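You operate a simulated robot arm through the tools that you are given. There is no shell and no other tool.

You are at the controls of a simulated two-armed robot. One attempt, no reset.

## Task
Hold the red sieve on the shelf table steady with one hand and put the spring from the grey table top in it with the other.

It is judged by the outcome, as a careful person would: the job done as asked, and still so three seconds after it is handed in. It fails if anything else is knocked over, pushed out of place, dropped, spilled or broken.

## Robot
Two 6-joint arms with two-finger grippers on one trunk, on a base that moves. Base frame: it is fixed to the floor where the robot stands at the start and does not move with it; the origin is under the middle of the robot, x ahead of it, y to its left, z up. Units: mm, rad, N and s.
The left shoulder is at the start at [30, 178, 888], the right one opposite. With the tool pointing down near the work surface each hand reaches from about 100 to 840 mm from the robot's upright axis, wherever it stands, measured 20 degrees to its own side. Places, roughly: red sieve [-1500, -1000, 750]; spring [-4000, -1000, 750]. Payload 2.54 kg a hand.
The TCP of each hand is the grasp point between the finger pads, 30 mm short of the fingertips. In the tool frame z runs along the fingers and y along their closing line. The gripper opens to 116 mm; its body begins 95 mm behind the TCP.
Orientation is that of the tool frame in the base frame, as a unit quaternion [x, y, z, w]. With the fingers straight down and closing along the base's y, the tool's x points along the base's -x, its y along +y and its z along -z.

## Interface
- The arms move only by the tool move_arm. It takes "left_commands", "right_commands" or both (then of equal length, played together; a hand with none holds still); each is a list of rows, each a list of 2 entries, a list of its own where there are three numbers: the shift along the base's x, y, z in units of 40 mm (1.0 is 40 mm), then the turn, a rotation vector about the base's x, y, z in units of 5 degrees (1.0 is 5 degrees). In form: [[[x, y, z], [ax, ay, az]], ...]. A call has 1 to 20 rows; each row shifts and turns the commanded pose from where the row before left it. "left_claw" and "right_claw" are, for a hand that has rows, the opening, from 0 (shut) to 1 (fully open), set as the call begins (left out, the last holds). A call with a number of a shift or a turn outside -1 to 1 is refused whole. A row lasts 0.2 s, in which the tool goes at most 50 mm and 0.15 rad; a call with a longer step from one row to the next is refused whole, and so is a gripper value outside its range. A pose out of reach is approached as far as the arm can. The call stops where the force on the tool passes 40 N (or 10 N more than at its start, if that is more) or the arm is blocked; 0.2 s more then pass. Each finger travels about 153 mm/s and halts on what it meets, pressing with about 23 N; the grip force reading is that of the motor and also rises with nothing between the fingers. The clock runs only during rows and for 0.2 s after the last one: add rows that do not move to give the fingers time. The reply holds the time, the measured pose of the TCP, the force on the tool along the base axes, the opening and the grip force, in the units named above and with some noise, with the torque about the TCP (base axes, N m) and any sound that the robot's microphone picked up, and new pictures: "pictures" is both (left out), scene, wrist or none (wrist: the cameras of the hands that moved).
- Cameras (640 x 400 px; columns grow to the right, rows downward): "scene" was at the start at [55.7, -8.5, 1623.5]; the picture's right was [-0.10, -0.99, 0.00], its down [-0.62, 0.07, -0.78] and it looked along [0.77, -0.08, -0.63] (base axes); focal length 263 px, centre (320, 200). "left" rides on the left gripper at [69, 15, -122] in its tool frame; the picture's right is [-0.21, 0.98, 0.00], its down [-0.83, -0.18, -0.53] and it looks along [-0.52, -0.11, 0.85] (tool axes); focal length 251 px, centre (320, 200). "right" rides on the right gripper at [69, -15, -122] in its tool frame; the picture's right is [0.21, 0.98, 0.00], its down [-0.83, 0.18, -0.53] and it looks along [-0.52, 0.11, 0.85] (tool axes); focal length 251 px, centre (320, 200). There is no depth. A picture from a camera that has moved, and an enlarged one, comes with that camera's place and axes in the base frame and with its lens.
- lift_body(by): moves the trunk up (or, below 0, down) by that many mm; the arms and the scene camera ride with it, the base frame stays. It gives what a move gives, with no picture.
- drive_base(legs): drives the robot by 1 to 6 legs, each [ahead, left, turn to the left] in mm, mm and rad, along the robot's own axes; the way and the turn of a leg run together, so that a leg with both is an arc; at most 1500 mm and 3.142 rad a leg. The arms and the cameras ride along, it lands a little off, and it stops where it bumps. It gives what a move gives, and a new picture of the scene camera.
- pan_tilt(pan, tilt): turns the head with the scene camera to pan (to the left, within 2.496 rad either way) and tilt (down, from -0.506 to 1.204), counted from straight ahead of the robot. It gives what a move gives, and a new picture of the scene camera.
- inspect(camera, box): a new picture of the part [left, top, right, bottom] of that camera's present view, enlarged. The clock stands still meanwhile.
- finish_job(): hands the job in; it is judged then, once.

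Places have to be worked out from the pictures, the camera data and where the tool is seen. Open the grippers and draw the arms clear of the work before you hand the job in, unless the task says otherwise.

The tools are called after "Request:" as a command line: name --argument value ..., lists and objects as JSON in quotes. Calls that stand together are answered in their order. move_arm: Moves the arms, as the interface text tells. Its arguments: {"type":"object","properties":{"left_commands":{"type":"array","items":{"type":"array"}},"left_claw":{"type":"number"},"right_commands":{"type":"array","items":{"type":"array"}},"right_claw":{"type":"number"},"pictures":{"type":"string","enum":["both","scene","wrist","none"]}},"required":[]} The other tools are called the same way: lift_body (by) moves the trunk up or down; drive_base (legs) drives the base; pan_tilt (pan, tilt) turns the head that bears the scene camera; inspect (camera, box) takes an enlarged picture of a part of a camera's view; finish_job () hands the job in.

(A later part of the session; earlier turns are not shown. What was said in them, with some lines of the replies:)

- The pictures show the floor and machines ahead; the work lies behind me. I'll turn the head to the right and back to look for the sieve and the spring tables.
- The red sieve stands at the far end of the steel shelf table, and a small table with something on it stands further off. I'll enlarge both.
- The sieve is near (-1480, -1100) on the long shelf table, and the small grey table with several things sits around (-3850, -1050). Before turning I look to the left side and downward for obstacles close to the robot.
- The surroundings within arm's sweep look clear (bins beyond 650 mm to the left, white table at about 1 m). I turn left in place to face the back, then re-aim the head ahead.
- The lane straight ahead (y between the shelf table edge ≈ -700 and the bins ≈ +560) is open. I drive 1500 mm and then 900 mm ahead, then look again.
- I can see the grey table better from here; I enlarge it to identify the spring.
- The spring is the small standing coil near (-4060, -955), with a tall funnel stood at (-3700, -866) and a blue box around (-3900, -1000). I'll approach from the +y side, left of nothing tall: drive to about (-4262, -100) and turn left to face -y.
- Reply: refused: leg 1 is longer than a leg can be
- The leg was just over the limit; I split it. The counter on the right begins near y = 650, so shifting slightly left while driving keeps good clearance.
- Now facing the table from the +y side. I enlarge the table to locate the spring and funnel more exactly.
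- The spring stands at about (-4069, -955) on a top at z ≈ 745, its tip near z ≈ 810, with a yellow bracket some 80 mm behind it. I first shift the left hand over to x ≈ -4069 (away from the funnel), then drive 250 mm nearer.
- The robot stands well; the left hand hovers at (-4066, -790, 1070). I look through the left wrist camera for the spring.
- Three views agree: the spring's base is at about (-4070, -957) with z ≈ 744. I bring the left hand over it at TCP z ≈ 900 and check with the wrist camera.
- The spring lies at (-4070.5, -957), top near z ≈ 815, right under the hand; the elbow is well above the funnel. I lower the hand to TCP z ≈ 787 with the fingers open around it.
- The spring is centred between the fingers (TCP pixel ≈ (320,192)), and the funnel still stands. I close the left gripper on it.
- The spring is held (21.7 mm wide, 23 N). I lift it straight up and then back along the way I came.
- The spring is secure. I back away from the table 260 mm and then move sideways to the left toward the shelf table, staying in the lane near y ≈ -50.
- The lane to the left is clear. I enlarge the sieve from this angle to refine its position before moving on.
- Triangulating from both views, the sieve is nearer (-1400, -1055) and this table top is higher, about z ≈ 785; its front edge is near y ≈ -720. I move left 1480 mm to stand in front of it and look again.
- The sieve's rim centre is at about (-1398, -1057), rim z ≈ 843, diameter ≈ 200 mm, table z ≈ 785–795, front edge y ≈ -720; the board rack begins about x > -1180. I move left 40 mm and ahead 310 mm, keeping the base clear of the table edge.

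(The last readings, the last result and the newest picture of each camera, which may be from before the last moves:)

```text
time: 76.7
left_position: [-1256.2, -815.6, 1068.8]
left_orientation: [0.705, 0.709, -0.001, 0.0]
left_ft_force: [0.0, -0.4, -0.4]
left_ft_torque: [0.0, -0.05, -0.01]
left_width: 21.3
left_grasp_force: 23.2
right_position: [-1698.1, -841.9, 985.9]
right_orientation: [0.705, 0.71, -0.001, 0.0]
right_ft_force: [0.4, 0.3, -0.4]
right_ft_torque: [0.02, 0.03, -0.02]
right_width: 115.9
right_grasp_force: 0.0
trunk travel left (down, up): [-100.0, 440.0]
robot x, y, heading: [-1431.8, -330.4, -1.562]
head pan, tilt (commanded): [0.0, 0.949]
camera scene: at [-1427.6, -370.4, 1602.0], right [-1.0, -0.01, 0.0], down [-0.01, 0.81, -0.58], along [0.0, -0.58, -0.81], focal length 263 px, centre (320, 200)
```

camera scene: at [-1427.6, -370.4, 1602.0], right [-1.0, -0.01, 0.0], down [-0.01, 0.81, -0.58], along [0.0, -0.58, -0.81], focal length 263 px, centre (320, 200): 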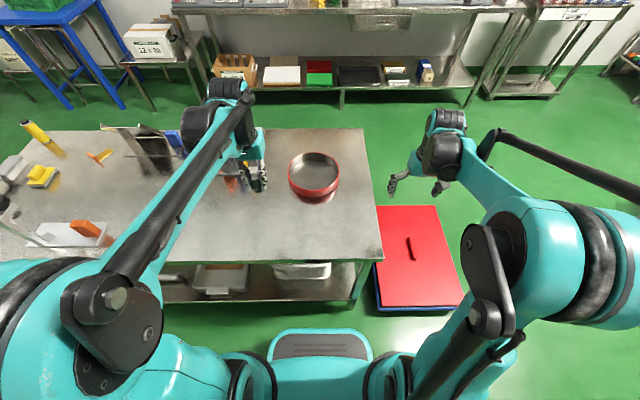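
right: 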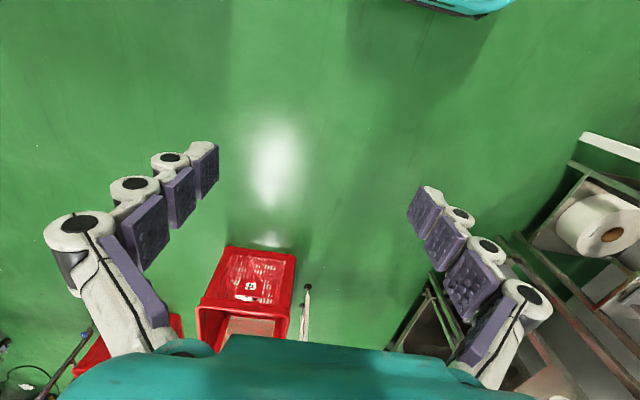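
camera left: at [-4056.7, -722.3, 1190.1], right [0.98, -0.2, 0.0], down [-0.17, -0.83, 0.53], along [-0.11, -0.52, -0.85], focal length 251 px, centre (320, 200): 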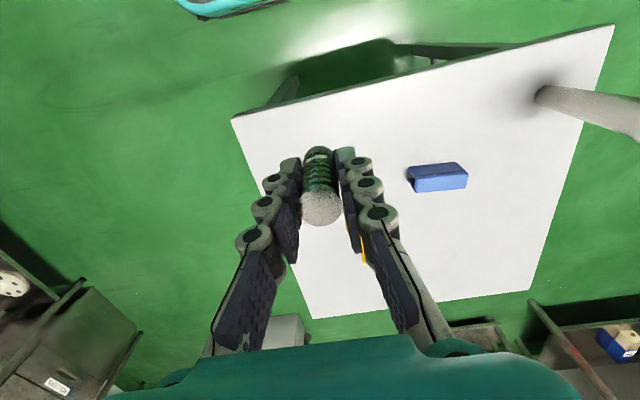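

I stand at about (-1430, -328), base clear of the table. I enlarge the sieve area and look through both wrist cameras to refine positions.

Request:
inspect --camera "scene" --box '[180, 120, 400, 258]'

Request:
inspect --camera "right" --box '[0, 0, 640, 400]'

Request:
inspect --camera "left" --box '[0, 0, 640, 400]'

```text
2.90 times, centred on (290, 189) of scene
camera zoom: at [-1427.6, -370.4, 1602.0], right [-1.0, -0.01, 0.0], down [-0.01, 0.81, -0.58], along [0.0, -0.58, -0.81], focal length 763 px, centre (407, 232)
```

zoom: 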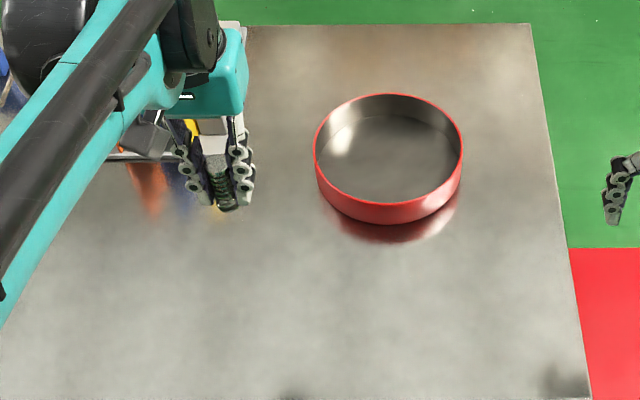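

```text
1.00 times, centred on (320, 200) of right (not enlarged: the box is as wide or as high as the picture)
camera zoom: at [-1713.4, -773.3, 1106.0], right [0.98, 0.22, 0.0], down [0.19, -0.82, 0.53], along [0.12, -0.52, -0.85], focal length 251 px, centre (320, 200)
```

zoom: 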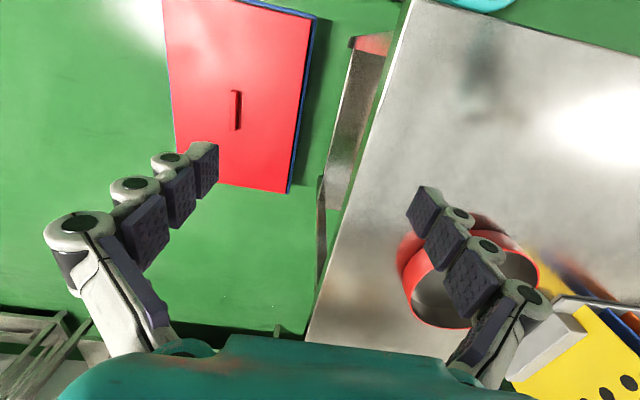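

```text
1.00 times, centred on (320, 200) of left (not enlarged: the box is as wide or as high as the picture)
camera zoom: at [-1240.7, -745.9, 1189.9], right [0.98, -0.21, 0.0], down [-0.18, -0.83, 0.53], along [-0.11, -0.52, -0.85], focal length 251 px, centre (320, 200)
```

zoom: 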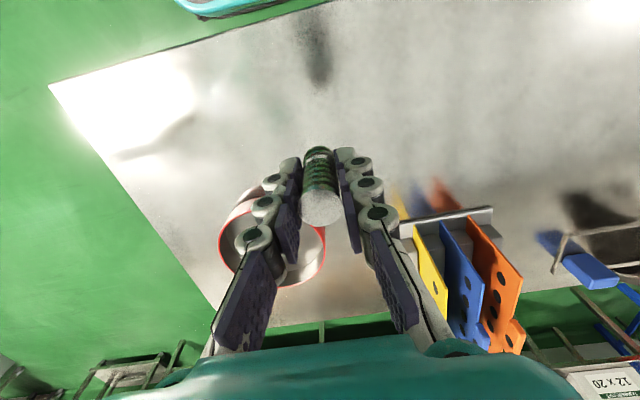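

The sieve: centre (-1397, -1057), outer diameter ≈ 198, right rim at x ≈ -1495, rim z ≈ 843. I bring the open right hand above the right rim point, so its fingers can straddle the wall (closing along x).

Request:
move_arm --right_commands '[[[0.637, -0.672, 0], [0, 0, 0]], [[0.637, -0.672, 0], [0, 0, 0]], [[0.637, -0.672, 0], [0, 0, 0]], [[0.637, -0.672, 0], [0, 0, 0]], [[0.637, -0.672, 0], [0, 0, 0]], [[0.637, -0.672, 0], [0, 0, 0]], [[0.637, -0.672, 0], [0, 0, 0]], [[0.637, -0.672, 0], [0, 0, 0]], [[0, 0, 0], [0, 0, 0]]]' --right_claw 0.6

```text
time: 78.7
left_position: [-1254.8, -814.5, 1068.6]
left_orientation: [0.704, 0.71, 0.001, 0.0]
left_ft_force: [0.2, 0.1, -0.5]
left_ft_torque: [-0.02, 0.0, -0.04]
left_width: 21.5
left_grasp_force: 22.7
right_position: [-1493.4, -1056.3, 986.7]
right_orientation: [0.704, 0.71, 0.0, 0.0]
right_ft_force: [-0.1, 0.7, 0.3]
right_ft_torque: [-0.02, 0.02, 0.0]
right_width: 69.6
right_grasp_force: 0.0
trunk travel left (down, up): [-100.0, 440.0]
robot x, y, heading: [-1428.1, -330.9, -1.567]
head pan, tilt (commanded): [0.0, 0.949]
camera scene: at [-1428.0, -369.6, 1602.0], right [-1.0, -0.01, 0.0], down [-0.01, 0.81, -0.58], along [0.0, -0.58, -0.81], focal length 263 px, centre (320, 200)
camera right: at [-1508.9, -988.1, 1106.2], right [0.98, 0.22, 0.0], down [0.19, -0.82, 0.53], along [0.12, -0.52, -0.85], focal length 251 px, centre (320, 200)
```

scene: 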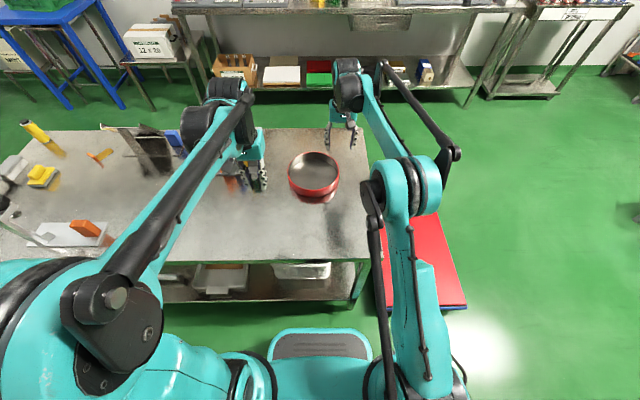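
right: 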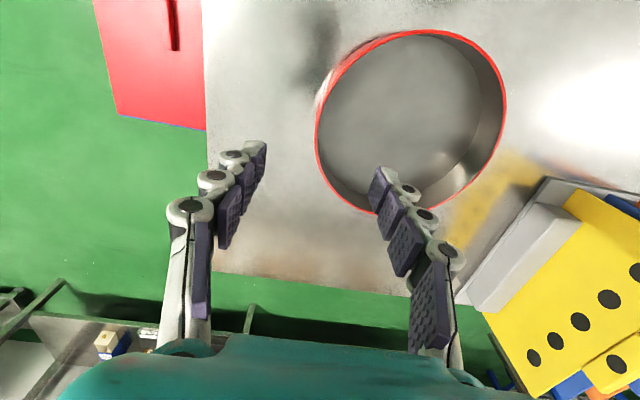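

The wrist view confirms the rim circle: centre (-1397, -1056), R ≈ 99, rim z ≈ 843; the wall lies at x ≈ -1494, right under the TCP. I lower the right hand so that the fingertips pass either side of the wall.

Request:
move_arm --right_commands '[[[0, 0, -0.8], [0, 0, 0]], [[0, 0, -0.8], [0, 0, 0]], [[0, 0, -0.8], [0, 0, 0]], [[0, 0, -0.7], [0, 0, 0]], [[0, 0, 0], [0, 0, 0]]]' --right_claw 0.6

```text
time: 79.9
left_position: [-1255.7, -816.5, 1068.6]
left_orientation: [0.705, 0.71, 0.0, 0.0]
left_ft_force: [0.9, -0.3, -0.1]
left_ft_torque: [-0.02, 0.0, -0.02]
left_width: 21.3
left_grasp_force: 22.7
right_position: [-1493.8, -1056.7, 860.2]
right_orientation: [0.705, 0.71, 0.001, 0.0]
right_ft_force: [-0.5, -0.9, 0.5]
right_ft_torque: [0.01, 0.0, -0.01]
right_width: 69.5
right_grasp_force: 0.1
trunk travel left (down, up): [-100.0, 440.0]
robot x, y, heading: [-1429.1, -329.2, -1.563]
head pan, tilt (commanded): [0.0, 0.949]
camera scene: at [-1427.6, -370.1, 1601.9], right [-1.0, -0.01, 0.0], down [-0.01, 0.81, -0.58], along [0.0, -0.58, -0.81], focal length 263 px, centre (320, 200)
camera right: at [-1509.5, -988.8, 982.4], right [0.98, 0.22, 0.0], down [0.19, -0.82, 0.53], along [0.12, -0.52, -0.85], focal length 251 px, centre (320, 200)
```

scene: 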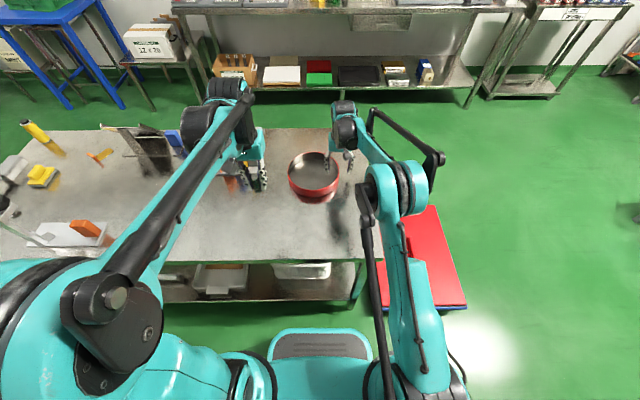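
right: 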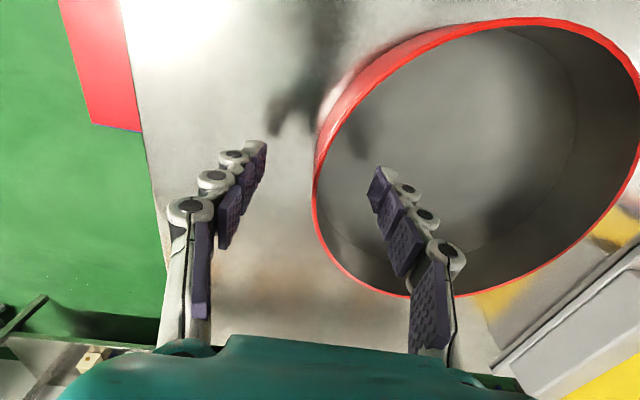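

The rim wall sits midway between the fingertips. I lower 18 mm more, then close the right gripper on the wall.

Request:
move_arm --right_commands '[[[0, 0, -0.45], [0, 0, 0]], [[0, 0, 0], [0, 0, 0]]]' --right_claw 0.3 --pictures "wrist"

```text
time: 80.5
left_position: [-1255.6, -814.9, 1068.9]
left_orientation: [0.705, 0.71, 0.0, 0.0]
left_ft_force: [-0.5, 0.0, -0.4]
left_ft_torque: [-0.04, -0.02, 0.01]
left_width: 21.3
left_grasp_force: 23.1
right_position: [-1493.9, -1056.3, 843.9]
right_orientation: [0.704, 0.71, 0.001, 0.0]
right_ft_force: [-0.5, -0.1, 0.0]
right_ft_torque: [0.0, -0.02, 0.0]
right_width: 34.8
right_grasp_force: 0.2
trunk travel left (down, up): [-100.0, 440.0]
robot x, y, heading: [-1430.0, -328.1, -1.564]
head pan, tilt (commanded): [0.0, 0.949]
camera right: at [-1509.4, -988.3, 964.3], right [0.98, 0.22, 0.0], down [0.19, -0.82, 0.53], along [0.12, -0.52, -0.85], focal length 251 px, centre (320, 200)
```

right: 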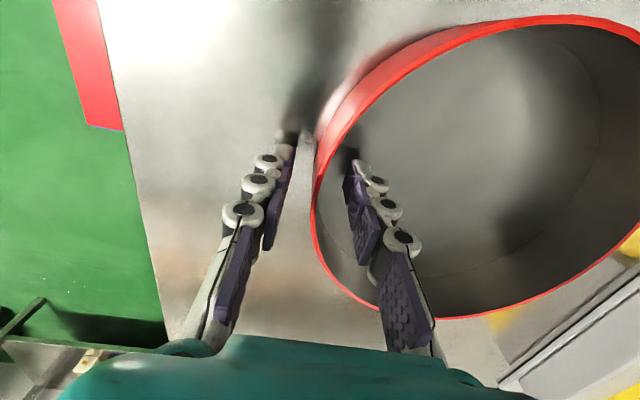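

The wall is centred between the pads. I close the right gripper fully onto the rim.

Request:
move_arm --right_commands '[[[0, 0, 0], [0, 0, 0]], [[0, 0, 0], [0, 0, 0]], [[0, 0, 0], [0, 0, 0]], [[0, 0, 0], [0, 0, 0]]]' --right_claw 0.0

Request:
inspect --camera "scene" --box '[180, 70, 400, 208]'

```text
time: 81.5
left_position: [-1255.8, -815.2, 1068.0]
left_orientation: [0.705, 0.709, 0.0, 0.0]
left_ft_force: [-0.5, -0.5, 0.0]
left_ft_torque: [0.02, 0.0, -0.02]
left_width: 21.0
left_grasp_force: 22.6
right_position: [-1494.5, -1056.7, 844.2]
right_orientation: [0.705, 0.709, 0.0, 0.0]
right_ft_force: [0.7, 0.0, -1.1]
right_ft_torque: [-0.01, -0.01, -0.12]
right_width: 10.7
right_grasp_force: 22.9
trunk travel left (down, up): [-100.0, 440.0]
robot x, y, heading: [-1429.6, -326.2, -1.56]
head pan, tilt (commanded): [0.0, 0.949]
camera scene: at [-1427.5, -370.7, 1601.9], right [-1.0, -0.01, 0.0], down [-0.01, 0.81, -0.58], along [0.0, -0.58, -0.81], focal length 263 px, centre (320, 200)
camera right: at [-1509.4, -988.7, 964.2], right [0.98, 0.22, 0.0], down [0.19, -0.82, 0.53], along [0.12, -0.52, -0.85], focal length 251 px, centre (320, 200)
```

scene: 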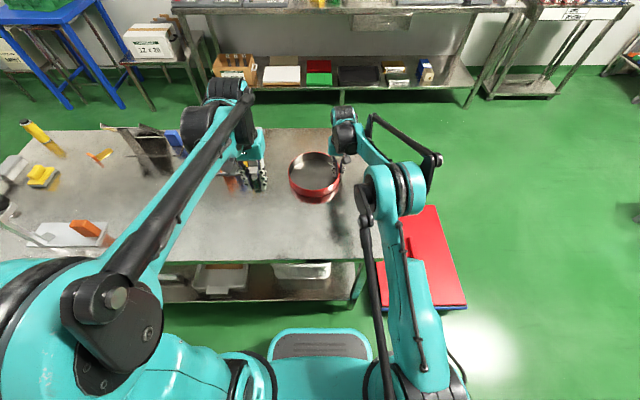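
right: 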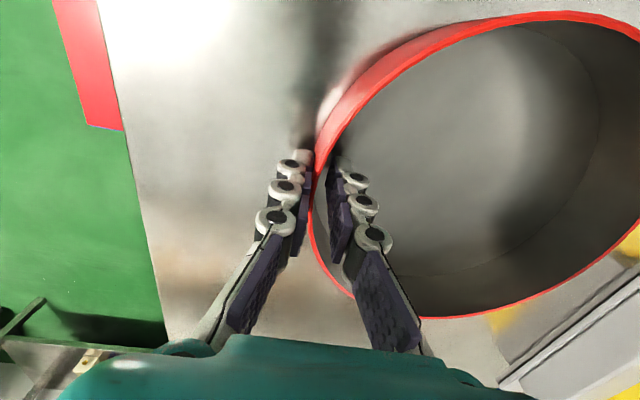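

```text
2.90 times, centred on (290, 139) of scene
camera zoom: at [-1427.5, -370.7, 1601.9], right [-1.0, -0.01, 0.0], down [-0.01, 0.81, -0.58], along [0.0, -0.58, -0.81], focal length 763 px, centre (407, 377)
```

zoom: 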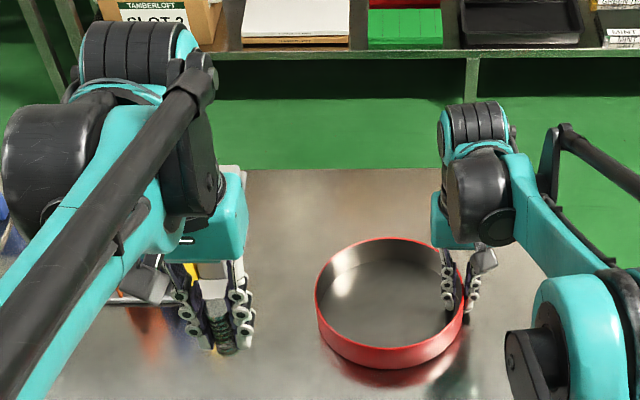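

The rim is gripped (23 N) and the sieve has not shifted. Now I carry the spring with the left hand over the sieve to (-1372, -1040), staying high at z ≈ 1068, while the right hand holds still.

Request:
move_arm --left_commands '[[[-0.3625, -0.703, 0], [0, 0, 0]], [[-0.3625, -0.703, 0], [0, 0, 0]], [[-0.3625, -0.703, 0], [0, 0, 0]], [[-0.3625, -0.703, 0], [0, 0, 0]], [[-0.3625, -0.703, 0], [0, 0, 0]], [[-0.3625, -0.703, 0], [0, 0, 0]], [[-0.3625, -0.703, 0], [0, 0, 0]], [[-0.3625, -0.703, 0], [0, 0, 0]], [[0, 0, 0], [0, 0, 0]]]' --left_claw 0.0

Request:
inspect --camera "scene" --box '[180, 50, 400, 208]'

```text
time: 83.5
left_position: [-1371.4, -1039.9, 1068.5]
left_orientation: [0.704, 0.71, 0.0, 0.0]
left_ft_force: [0.1, -0.2, -1.7]
left_ft_torque: [0.0, 0.02, -0.06]
left_width: 21.4
left_grasp_force: 23.1
right_position: [-1493.4, -1057.0, 844.1]
right_orientation: [0.704, 0.71, 0.0, -0.001]
right_ft_force: [0.5, 0.6, 0.5]
right_ft_torque: [0.33, -0.11, -0.06]
right_width: 9.9
right_grasp_force: 22.9
trunk travel left (down, up): [-100.0, 440.0]
robot x, y, heading: [-1426.3, -328.4, -1.563]
head pan, tilt (commanded): [0.0, 0.949]
camera scene: at [-1427.5, -370.6, 1601.9], right [-1.0, -0.01, 0.0], down [-0.01, 0.81, -0.58], along [0.0, -0.58, -0.81], focal length 263 px, centre (320, 200)
camera left: at [-1356.6, -970.9, 1189.8], right [0.98, -0.21, 0.0], down [-0.18, -0.83, 0.53], along [-0.11, -0.52, -0.85], focal length 251 px, centre (320, 200)
```

scene: 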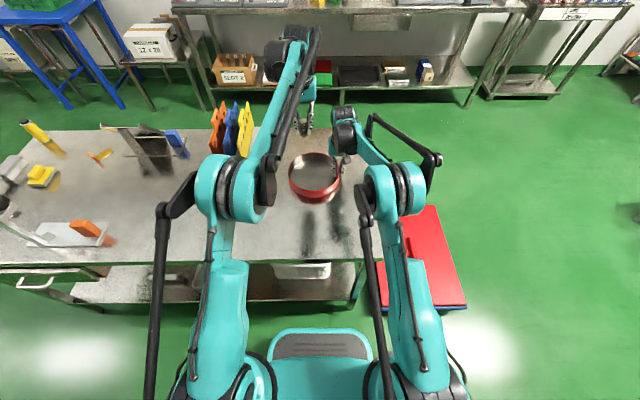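
left: 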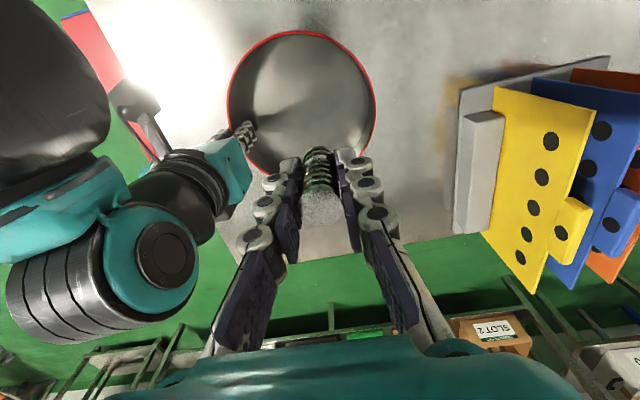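

```text
2.53 times, centred on (290, 129) of scene
camera zoom: at [-1427.5, -370.6, 1601.9], right [-1.0, -0.01, 0.0], down [-0.01, 0.81, -0.58], along [0.0, -0.58, -0.81], focal length 666 px, centre (396, 380)
```

zoom: 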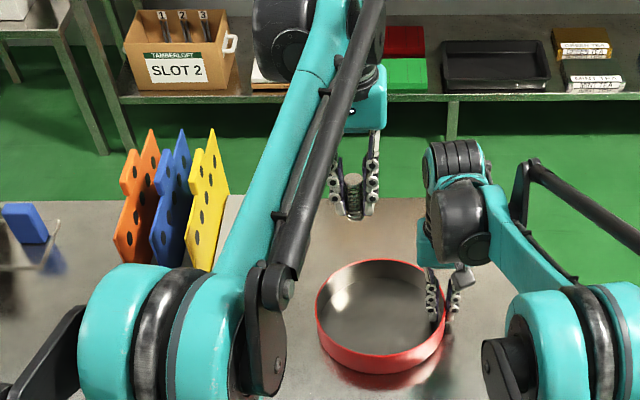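

The spring hangs above the sieve; the left gripper's side is about 45 mm from the right gripper and about 70 mm from the rack. I lower halfway, edging 6 mm to the left, and check.

Request:
move_arm --left_commands '[[[0.05, 0, -0.8], [0, 0, 0]], [[0.05, 0, -0.8], [0, 0, 0]], [[0.05, 0, -0.8], [0, 0, 0]], [[0, 0, -0.6], [0, 0, 0]], [[0, 0, 0], [0, 0, 0]]]' --left_claw 0.0

Request:
inspect --camera "scene" --box '[180, 50, 400, 208]'

```text
time: 84.7
left_position: [-1364.9, -1040.1, 947.0]
left_orientation: [0.705, 0.709, 0.0, 0.0]
left_ft_force: [-0.1, 0.0, -0.9]
left_ft_torque: [0.0, -0.01, 0.03]
left_width: 21.3
left_grasp_force: 22.9
right_position: [-1493.0, -1057.3, 843.6]
right_orientation: [0.705, 0.71, 0.001, 0.0]
right_ft_force: [0.4, -0.6, -0.2]
right_ft_torque: [0.17, -0.05, -0.05]
right_width: 10.5
right_grasp_force: 23.0
trunk travel left (down, up): [-100.0, 440.0]
robot x, y, heading: [-1427.5, -328.2, -1.564]
head pan, tilt (commanded): [0.0, 0.949]
camera scene: at [-1427.6, -370.7, 1601.9], right [-1.0, -0.01, 0.0], down [-0.01, 0.81, -0.58], along [0.0, -0.58, -0.81], focal length 263 px, centre (320, 200)
camera left: at [-1350.9, -971.0, 1069.9], right [0.98, -0.21, 0.0], down [-0.18, -0.83, 0.53], along [-0.11, -0.52, -0.85], focal length 251 px, centre (320, 200)
```

scene: 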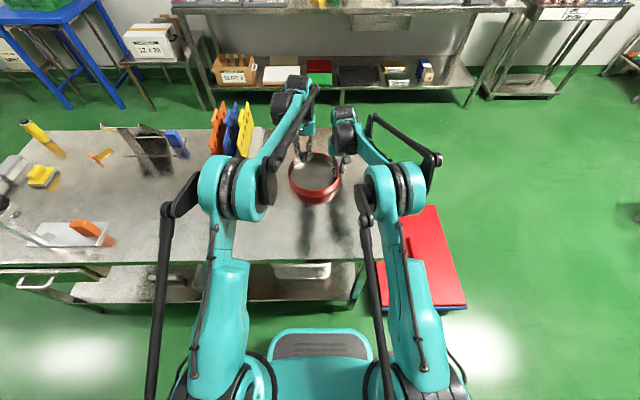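
left: 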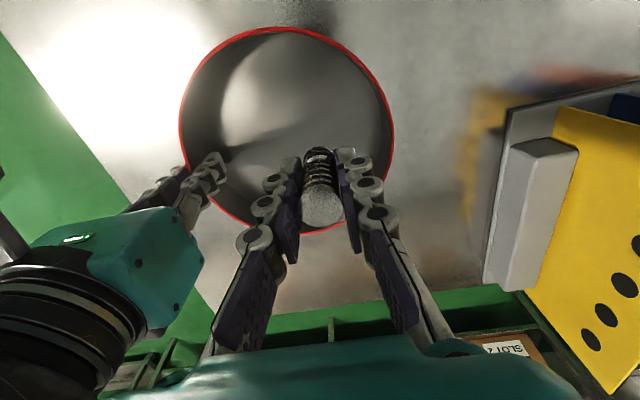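

```text
2.53 times, centred on (290, 129) of scene
camera zoom: at [-1427.6, -370.7, 1601.9], right [-1.0, -0.01, 0.0], down [-0.01, 0.81, -0.58], along [0.0, -0.58, -0.81], focal length 666 px, centre (396, 380)
```

zoom: 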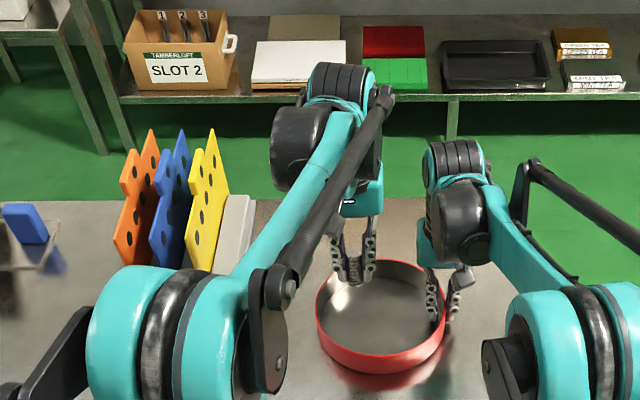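

Clear on both sides. I lower the spring inside the wall, to TCP z ≈ 857 (spring bottom ≈ 812).

Request:
move_arm --left_commands '[[[0, 0, -0.7], [0, 0, 0]], [[0, 0, -0.7], [0, 0, 0]], [[0, 0, -0.5], [0, 0, 0]], [[0, 0, -0.35], [0, 0, 0]], [[0, 0, 0], [0, 0, 0]]]' --left_claw 0.0

Request:
inspect --camera "scene" --box '[220, 70, 400, 208]'

```text
time: 85.9
left_position: [-1365.4, -1039.9, 858.7]
left_orientation: [0.705, 0.71, 0.0, 0.0]
left_ft_force: [0.2, 0.7, -1.2]
left_ft_torque: [0.03, 0.02, 0.02]
left_width: 21.2
left_grasp_force: 22.7
right_position: [-1494.2, -1056.5, 843.1]
right_orientation: [0.704, 0.71, 0.0, 0.0]
right_ft_force: [0.4, 0.1, -0.3]
right_ft_torque: [0.01, -0.02, -0.03]
right_width: 10.5
right_grasp_force: 22.7
trunk travel left (down, up): [-100.0, 440.0]
robot x, y, heading: [-1424.9, -329.7, -1.563]
head pan, tilt (commanded): [0.0, 0.949]
camera scene: at [-1427.7, -370.7, 1601.9], right [-1.0, -0.01, 0.0], down [-0.01, 0.81, -0.58], along [0.0, -0.58, -0.81], focal length 263 px, centre (320, 200)
camera left: at [-1350.9, -971.1, 979.6], right [0.98, -0.21, 0.0], down [-0.18, -0.83, 0.53], along [-0.11, -0.52, -0.85], focal length 251 px, centre (320, 200)
```

scene: 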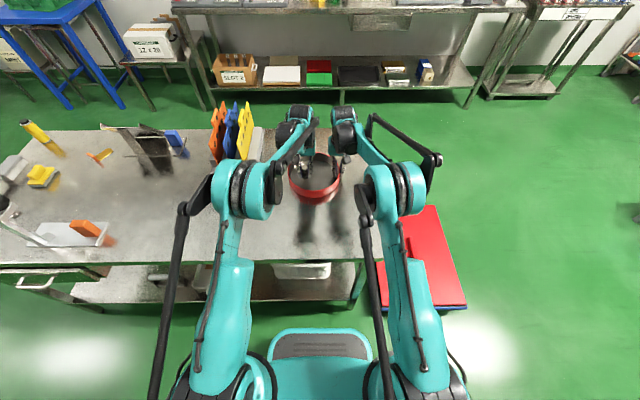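
left: 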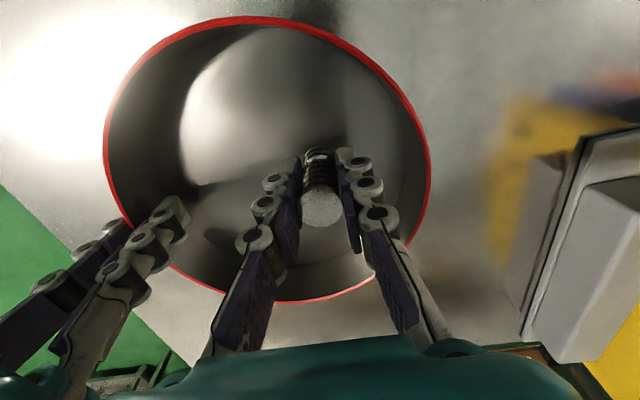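

```text
2.90 times, centred on (310, 139) of scene
camera zoom: at [-1427.7, -370.7, 1601.9], right [-1.0, -0.01, 0.0], down [-0.01, 0.81, -0.58], along [0.0, -0.58, -0.81], focal length 763 px, centre (349, 377)
```

zoom: 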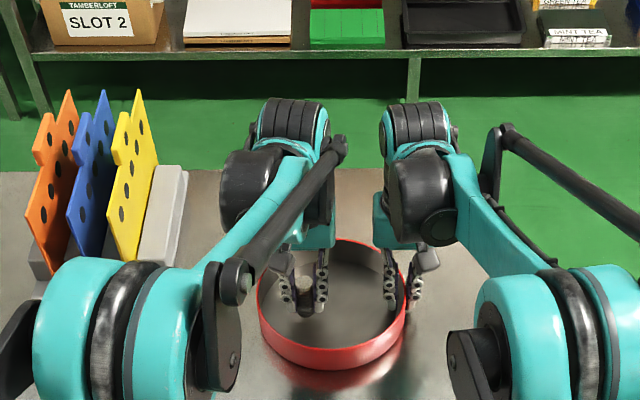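

The spring is inside the wall with ample room to both neighbours. I lower 12 mm, then in small steps watching the vertical force for touch-down.

Request:
move_arm --left_commands '[[[0, 0, -0.1], [0, 0, 0]], [[0, 0, -0.1], [0, 0, 0]], [[0, 0, -0.1], [0, 0, 0]], [[0, 0, 0], [0, 0, 0]]]' --left_claw 0.0 --pictures "none"

Request:
move_arm --left_commands '[[[0, 0, -0.05], [0, 0, 0]], [[0, 0, -0.05], [0, 0, 0]], [[0, 0, 0], [0, 0, 0]]]' --left_claw 0.0 --pictures "wrist"

```text
time: 86.9
left_position: [-1366.0, -1040.1, 846.4]
left_orientation: [0.704, 0.71, 0.0, 0.0]
left_ft_force: [0.1, -0.8, 0.7]
left_ft_torque: [-0.01, 0.02, 0.01]
left_width: 21.2
left_grasp_force: 23.2
right_position: [-1494.3, -1057.5, 843.2]
right_orientation: [0.705, 0.709, 0.0, 0.0]
right_ft_force: [-1.3, -1.0, -0.2]
right_ft_torque: [-0.01, 0.01, -0.04]
right_width: 10.4
right_grasp_force: 23.5
trunk travel left (down, up): [-100.0, 440.0]
robot x, y, heading: [-1427.7, -326.2, -1.56]
head pan, tilt (commanded): [0.0, 0.949]
```

```text
time: 87.7
left_position: [-1365.3, -1040.3, 842.3]
left_orientation: [0.705, 0.71, 0.0, 0.0]
left_ft_force: [-0.2, -0.9, 8.5]
left_ft_torque: [-0.09, 0.04, -0.03]
left_width: 21.1
left_grasp_force: 23.0
right_position: [-1495.1, -1055.4, 842.9]
right_orientation: [0.705, 0.709, 0.0, -0.001]
right_ft_force: [-0.5, -0.5, -0.8]
right_ft_torque: [0.01, -0.01, -0.05]
right_width: 10.5
right_grasp_force: 22.7
trunk travel left (down, up): [-100.0, 440.0]
robot x, y, heading: [-1425.9, -327.2, -1.563]
head pan, tilt (commanded): [0.0, 0.949]
camera left: at [-1350.8, -970.4, 964.5], right [0.98, -0.21, 0.0], down [-0.18, -0.83, 0.53], along [-0.11, -0.52, -0.85], focal length 251 px, centre (320, 200)
```

left: 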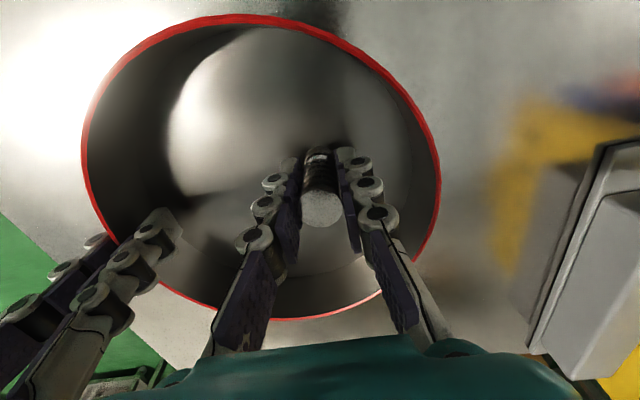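

Touch-down: 8.5 N up on the left hand. I ease up about 1 mm to take off the load, then open the left gripper to about 46 mm to let the spring stand.

Request:
move_arm --left_commands '[[[0, 0, 0.025], [0, 0, 0]], [[0, 0, 0], [0, 0, 0]]]' --left_claw 0.0 --pictures "none"

Request:
move_arm --left_commands '[[[0, 0, 0], [0, 0, 0]], [[0, 0, 0], [0, 0, 0]], [[0, 0, 0], [0, 0, 0]]]' --left_claw 0.4 --pictures "wrist"

```text
time: 88.3
left_position: [-1364.1, -1039.9, 842.8]
left_orientation: [0.705, 0.709, 0.0, 0.001]
left_ft_force: [0.3, -0.1, -0.3]
left_ft_torque: [-0.01, 0.03, 0.01]
left_width: 21.2
left_grasp_force: 23.2
right_position: [-1494.5, -1056.5, 844.6]
right_orientation: [0.705, 0.71, 0.001, 0.0]
right_ft_force: [-1.1, -0.4, -0.8]
right_ft_torque: [-0.05, -0.01, -0.04]
right_width: 10.7
right_grasp_force: 22.9
trunk travel left (down, up): [-100.0, 440.0]
robot x, y, heading: [-1427.1, -329.2, -1.563]
head pan, tilt (commanded): [0.0, 0.949]
```

```text
time: 89.1
left_position: [-1365.8, -1040.7, 843.3]
left_orientation: [0.705, 0.71, 0.0, 0.0]
left_ft_force: [0.1, 0.2, 0.1]
left_ft_torque: [-0.01, 0.0, 0.01]
left_width: 46.7
left_grasp_force: 0.0
right_position: [-1494.3, -1056.6, 843.7]
right_orientation: [0.705, 0.709, 0.0, 0.0]
right_ft_force: [0.5, -0.4, -0.5]
right_ft_torque: [-0.01, 0.02, -0.09]
right_width: 10.3
right_grasp_force: 22.6
trunk travel left (down, up): [-100.0, 440.0]
robot x, y, heading: [-1431.0, -326.4, -1.565]
head pan, tilt (commanded): [0.0, 0.949]
camera left: at [-1350.8, -970.8, 964.7], right [0.98, -0.21, 0.0], down [-0.18, -0.83, 0.53], along [-0.11, -0.52, -0.85], focal length 251 px, centre (320, 200)
```

left: 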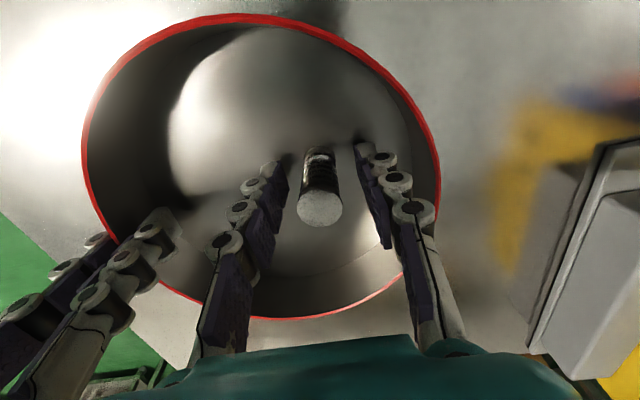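

The spring stands free inside the sieve. I raise the left hand straight up, slowly at first, while the right hand keeps holding the sieve.

Request:
move_arm --left_commands '[[[0, 0, 0.3], [0, 0, 0]], [[0, 0, 0.5], [0, 0, 0]], [[0, 0, 0.8], [0, 0, 0]], [[0, 0, 0.8], [0, 0, 0]], [[0, 0, 0.8], [0, 0, 0]], [[0, 0, 0.8], [0, 0, 0]], [[0, 0, 0.8], [0, 0, 0]], [[0, 0, 0.8], [0, 0, 0]], [[0, 0, 0], [0, 0, 0]]]' --left_claw 0.4

```text
time: 91.1
left_position: [-1365.1, -1040.1, 1067.8]
left_orientation: [0.705, 0.71, 0.0, 0.0]
left_ft_force: [-0.4, 0.4, 0.0]
left_ft_torque: [0.05, -0.02, -0.02]
left_width: 46.5
left_grasp_force: 0.1
right_position: [-1493.9, -1057.8, 842.6]
right_orientation: [0.705, 0.709, 0.0, 0.0]
right_ft_force: [0.7, 0.0, -1.0]
right_ft_torque: [-0.05, 0.04, -0.1]
right_width: 10.3
right_grasp_force: 23.2
trunk travel left (down, up): [-100.0, 440.0]
robot x, y, heading: [-1432.0, -327.1, -1.564]
head pan, tilt (commanded): [0.0, 0.949]
camera scene: at [-1427.7, -370.7, 1601.9], right [-1.0, -0.01, 0.0], down [-0.01, 0.81, -0.58], along [0.0, -0.58, -0.81], focal length 263 px, centre (320, 200)
camera left: at [-1350.4, -970.9, 1189.1], right [0.98, -0.21, 0.0], down [-0.18, -0.83, 0.53], along [-0.11, -0.52, -0.85], focal length 251 px, centre (320, 200)
```

scene: 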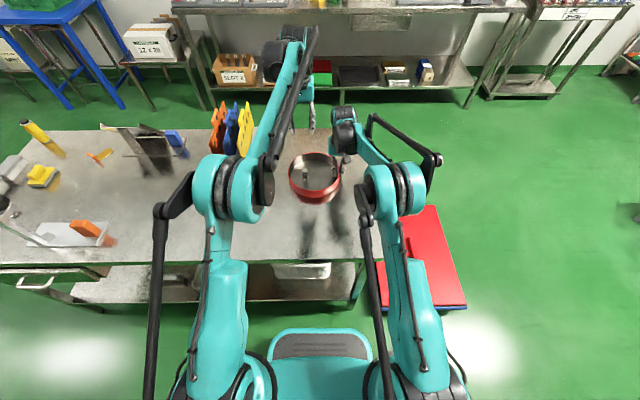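
left: 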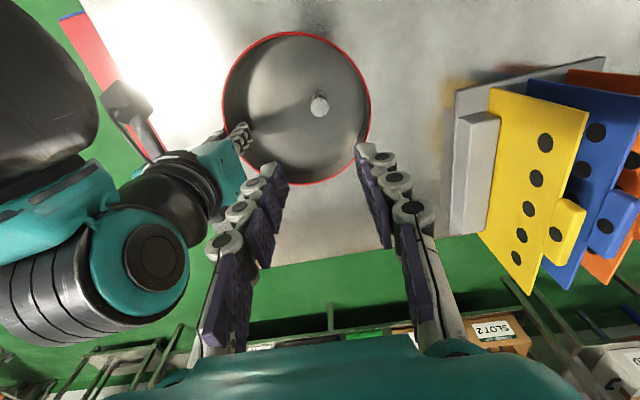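

The spring stands in the sieve. I draw the left hand back the way it came.

Request:
move_arm --left_commands '[[[0.3625, 0.703, 0], [0, 0, 0]], [[0.3625, 0.703, 0], [0, 0, 0]], [[0.3625, 0.703, 0], [0, 0, 0]], [[0.3625, 0.703, 0], [0, 0, 0]], [[0.3625, 0.703, 0], [0, 0, 0]], [[0.3625, 0.703, 0], [0, 0, 0]], [[0.3625, 0.703, 0], [0, 0, 0]], [[0.2, 0.703, 0], [0, 0, 0]], [[0, 0, 0], [0, 0, 0]]]' --left_claw 0.6 --pictures "scene"

```text
time: 93.1
left_position: [-1256.0, -816.5, 1067.4]
left_orientation: [0.705, 0.709, 0.0, 0.0]
left_ft_force: [0.1, 0.7, 0.2]
left_ft_torque: [0.01, 0.02, 0.02]
left_width: 69.5
left_grasp_force: 0.1
right_position: [-1494.7, -1056.2, 843.0]
right_orientation: [0.705, 0.709, 0.0, 0.0]
right_ft_force: [-1.0, -0.2, 0.2]
right_ft_torque: [0.05, 0.08, -0.06]
right_width: 10.2
right_grasp_force: 22.8
trunk travel left (down, up): [-100.0, 440.0]
robot x, y, heading: [-1430.9, -328.4, -1.565]
head pan, tilt (commanded): [0.0, 0.949]
camera scene: at [-1427.8, -370.8, 1601.9], right [-1.0, -0.01, 0.0], down [-0.01, 0.81, -0.58], along [0.0, -0.58, -0.81], focal length 263 px, centre (320, 200)
```

scene: 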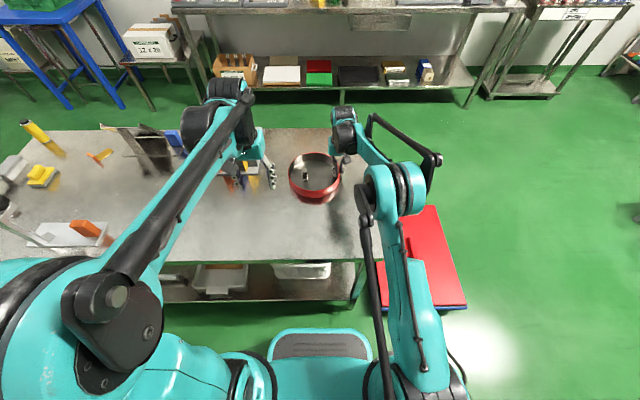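

The left hand is clear. I open the right gripper a little (to about 40 mm) in place to let the sieve go.

Request:
move_arm --right_commands '[[[0, 0, 0], [0, 0, 0]], [[0, 0, 0], [0, 0, 0]], [[0, 0, 0], [0, 0, 0]]]' --right_claw 0.35 --pictures "wrist"

```text
time: 93.9
left_position: [-1255.4, -815.2, 1069.4]
left_orientation: [0.704, 0.71, -0.001, 0.0]
left_ft_force: [0.6, -0.1, 0.6]
left_ft_torque: [-0.01, 0.0, 0.01]
left_width: 69.7
left_grasp_force: 0.0
right_position: [-1493.9, -1057.3, 842.9]
right_orientation: [0.705, 0.71, -0.001, 0.0]
right_ft_force: [-0.8, 0.0, -0.6]
right_ft_torque: [0.02, 0.02, -0.01]
right_width: 40.6
right_grasp_force: 0.0
trunk travel left (down, up): [-100.0, 440.0]
robot x, y, heading: [-1429.4, -325.9, -1.561]
head pan, tilt (commanded): [0.0, 0.949]
camera right: at [-1509.4, -988.5, 964.3], right [0.98, 0.22, 0.0], down [0.19, -0.82, 0.53], along [0.12, -0.52, -0.85], focal length 251 px, centre (320, 200)
```

right: 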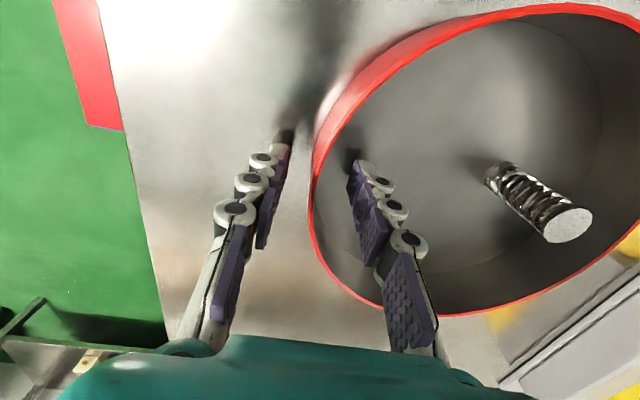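

The fingers are off the wall on both sides and the spring stands in the sieve. I raise the right hand straight up, then draw it back and outward.

Request:
move_arm --right_commands '[[[0, 0, 0.3], [0, 0, 0]], [[0, 0, 0.6], [0, 0, 0]], [[0, 0, 0.8], [0, 0, 0]], [[0, 0, 0.8], [0, 0, 0]], [[0, 0, 0.8], [0, 0, 0]], [[0, 0, 0.3], [0, 0, 0]], [[-0.637, 0.672, 0], [0, 0, 0]], [[-0.637, 0.672, 0], [0, 0, 0]], [[-0.637, 0.672, 0], [0, 0, 0]], [[-0.637, 0.672, 0], [0, 0, 0]], [[-0.637, 0.672, 0], [0, 0, 0]], [[-0.637, 0.672, 0], [0, 0, 0]], [[-0.637, 0.672, 0], [0, 0, 0]], [[-0.637, 0.672, 0], [0, 0, 0]], [[0, 0, 0], [0, 0, 0]]]' --right_claw 0.35 --pictures "scene"

Request:
inspect --camera "scene" --box '[180, 90, 400, 228]'

```text
time: 97.1
left_position: [-1254.7, -816.3, 1067.6]
left_orientation: [0.705, 0.709, 0.0, 0.0]
left_ft_force: [0.9, -0.1, 0.2]
left_ft_torque: [0.02, 0.04, -0.03]
left_width: 69.7
left_grasp_force: 0.0
right_position: [-1697.2, -840.7, 987.6]
right_orientation: [0.704, 0.71, 0.001, -0.001]
right_ft_force: [0.1, -0.3, 0.0]
right_ft_torque: [0.01, -0.01, -0.03]
right_width: 40.7
right_grasp_force: 0.1
trunk travel left (down, up): [-100.0, 440.0]
robot x, y, heading: [-1425.0, -325.5, -1.567]
head pan, tilt (commanded): [0.0, 0.949]
camera scene: at [-1427.3, -370.9, 1601.9], right [-1.0, -0.01, 0.0], down [-0.01, 0.81, -0.58], along [0.0, -0.58, -0.81], focal length 263 px, centre (320, 200)
```

scene: 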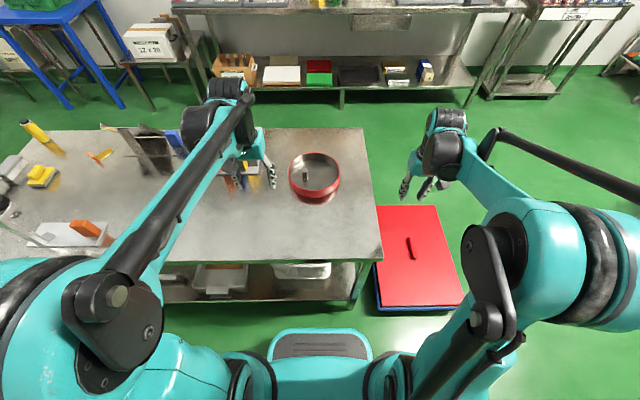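

```text
2.90 times, centred on (290, 159) of scene
camera zoom: at [-1427.3, -370.9, 1601.9], right [-1.0, -0.01, 0.0], down [-0.01, 0.81, -0.58], along [0.0, -0.58, -0.81], focal length 763 px, centre (407, 319)
```

zoom: 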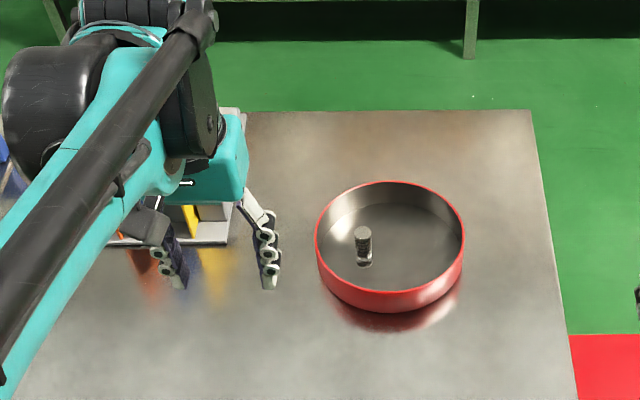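

The spring stands in the sieve, and the sieve is where it was. I open both grippers and back the robot 300 mm away so both arms are clear of the table.

Request:
move_arm --left_commands '[[[0, 0, 0], [0, 0, 0]], [[0, 0, 0], [0, 0, 0]]]' --right_commands '[[[0, 0, 0], [0, 0, 0]], [[0, 0, 0], [0, 0, 0]]]' --left_claw 1.0 --right_claw 1.0 --pictures "none"

Request:
drive_base --legs '[[-300, 0, 0]]'

Request:
inspect --camera "scene" --box '[150, 0, 430, 175]'

```text
time: 97.7
left_position: [-1255.0, -815.5, 1068.3]
left_orientation: [0.704, 0.71, 0.0, 0.0]
left_ft_force: [-0.5, 0.1, -0.6]
left_ft_torque: [-0.01, -0.02, -0.02]
left_width: 115.9
left_grasp_force: 0.0
right_position: [-1696.6, -840.9, 987.4]
right_orientation: [0.704, 0.71, 0.001, 0.0]
right_ft_force: [-0.3, -0.5, 1.1]
right_ft_torque: [-0.01, -0.02, -0.02]
right_width: 116.2
right_grasp_force: 0.1
trunk travel left (down, up): [-100.0, 440.0]
robot x, y, heading: [-1425.4, -324.4, -1.562]
head pan, tilt (commanded): [0.0, 0.949]
```

```text
time: 99.8
left_position: [-1258.4, -513.0, 1068.4]
left_orientation: [0.705, 0.709, -0.001, 0.001]
left_ft_force: [-0.5, 0.5, 0.4]
left_ft_torque: [-0.03, -0.01, 0.03]
left_width: 116.1
left_grasp_force: 0.0
right_position: [-1700.4, -537.9, 987.8]
right_orientation: [0.705, 0.709, 0.0, 0.001]
right_ft_force: [0.3, -0.2, -0.4]
right_ft_torque: [-0.04, -0.01, -0.01]
right_width: 116.0
right_grasp_force: 0.1
trunk travel left (down, up): [-100.0, 440.0]
robot x, y, heading: [-1430.6, -28.4, -1.568]
head pan, tilt (commanded): [0.0, 0.949]
camera scene: at [-1429.5, -66.8, 1602.0], right [-1.0, -0.01, 0.0], down [0.0, 0.81, -0.58], along [0.0, -0.58, -0.81], focal length 263 px, centre (320, 200)
```

scene: 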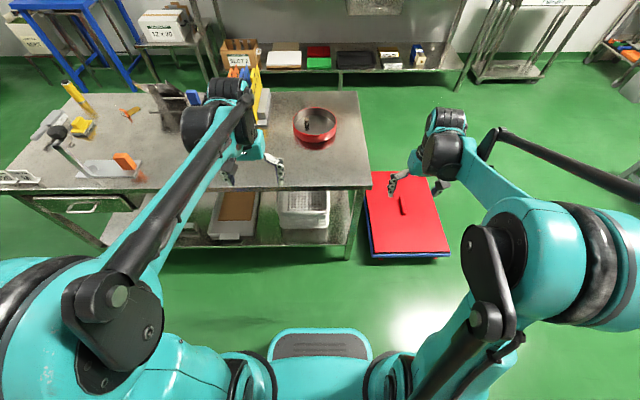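

```text
2.29 times, centred on (290, 88) of scene
camera zoom: at [-1429.5, -66.8, 1602.0], right [-1.0, -0.01, 0.0], down [0.0, 0.81, -0.58], along [0.0, -0.58, -0.81], focal length 601 px, centre (389, 457)
```

zoom: 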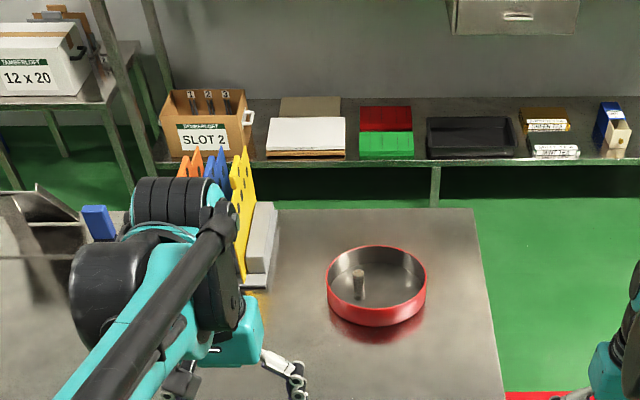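

The spring stands in the sieve, the sieve and rack are in place, and both arms are open and clear of the table. I hand the job in.

Request:
finish_job

```text
The job is handed in.
```

The spring from the grey table now stands upright inside the red sieve on the shelf table. I've handed the job in.

The right hand gripped the sieve's rim while the left hand lowered the spring onto the sieve floor and let go. Once the spring was free, I released the sieve, opened both grippers and backed the robot about 300 mm away from the table.

In the last pictures the sieve and the board rack beside it are where they were. When I last saw the grey table, after taking the spring, the funnel was still standing and the blue box and yellow bracket were in place.
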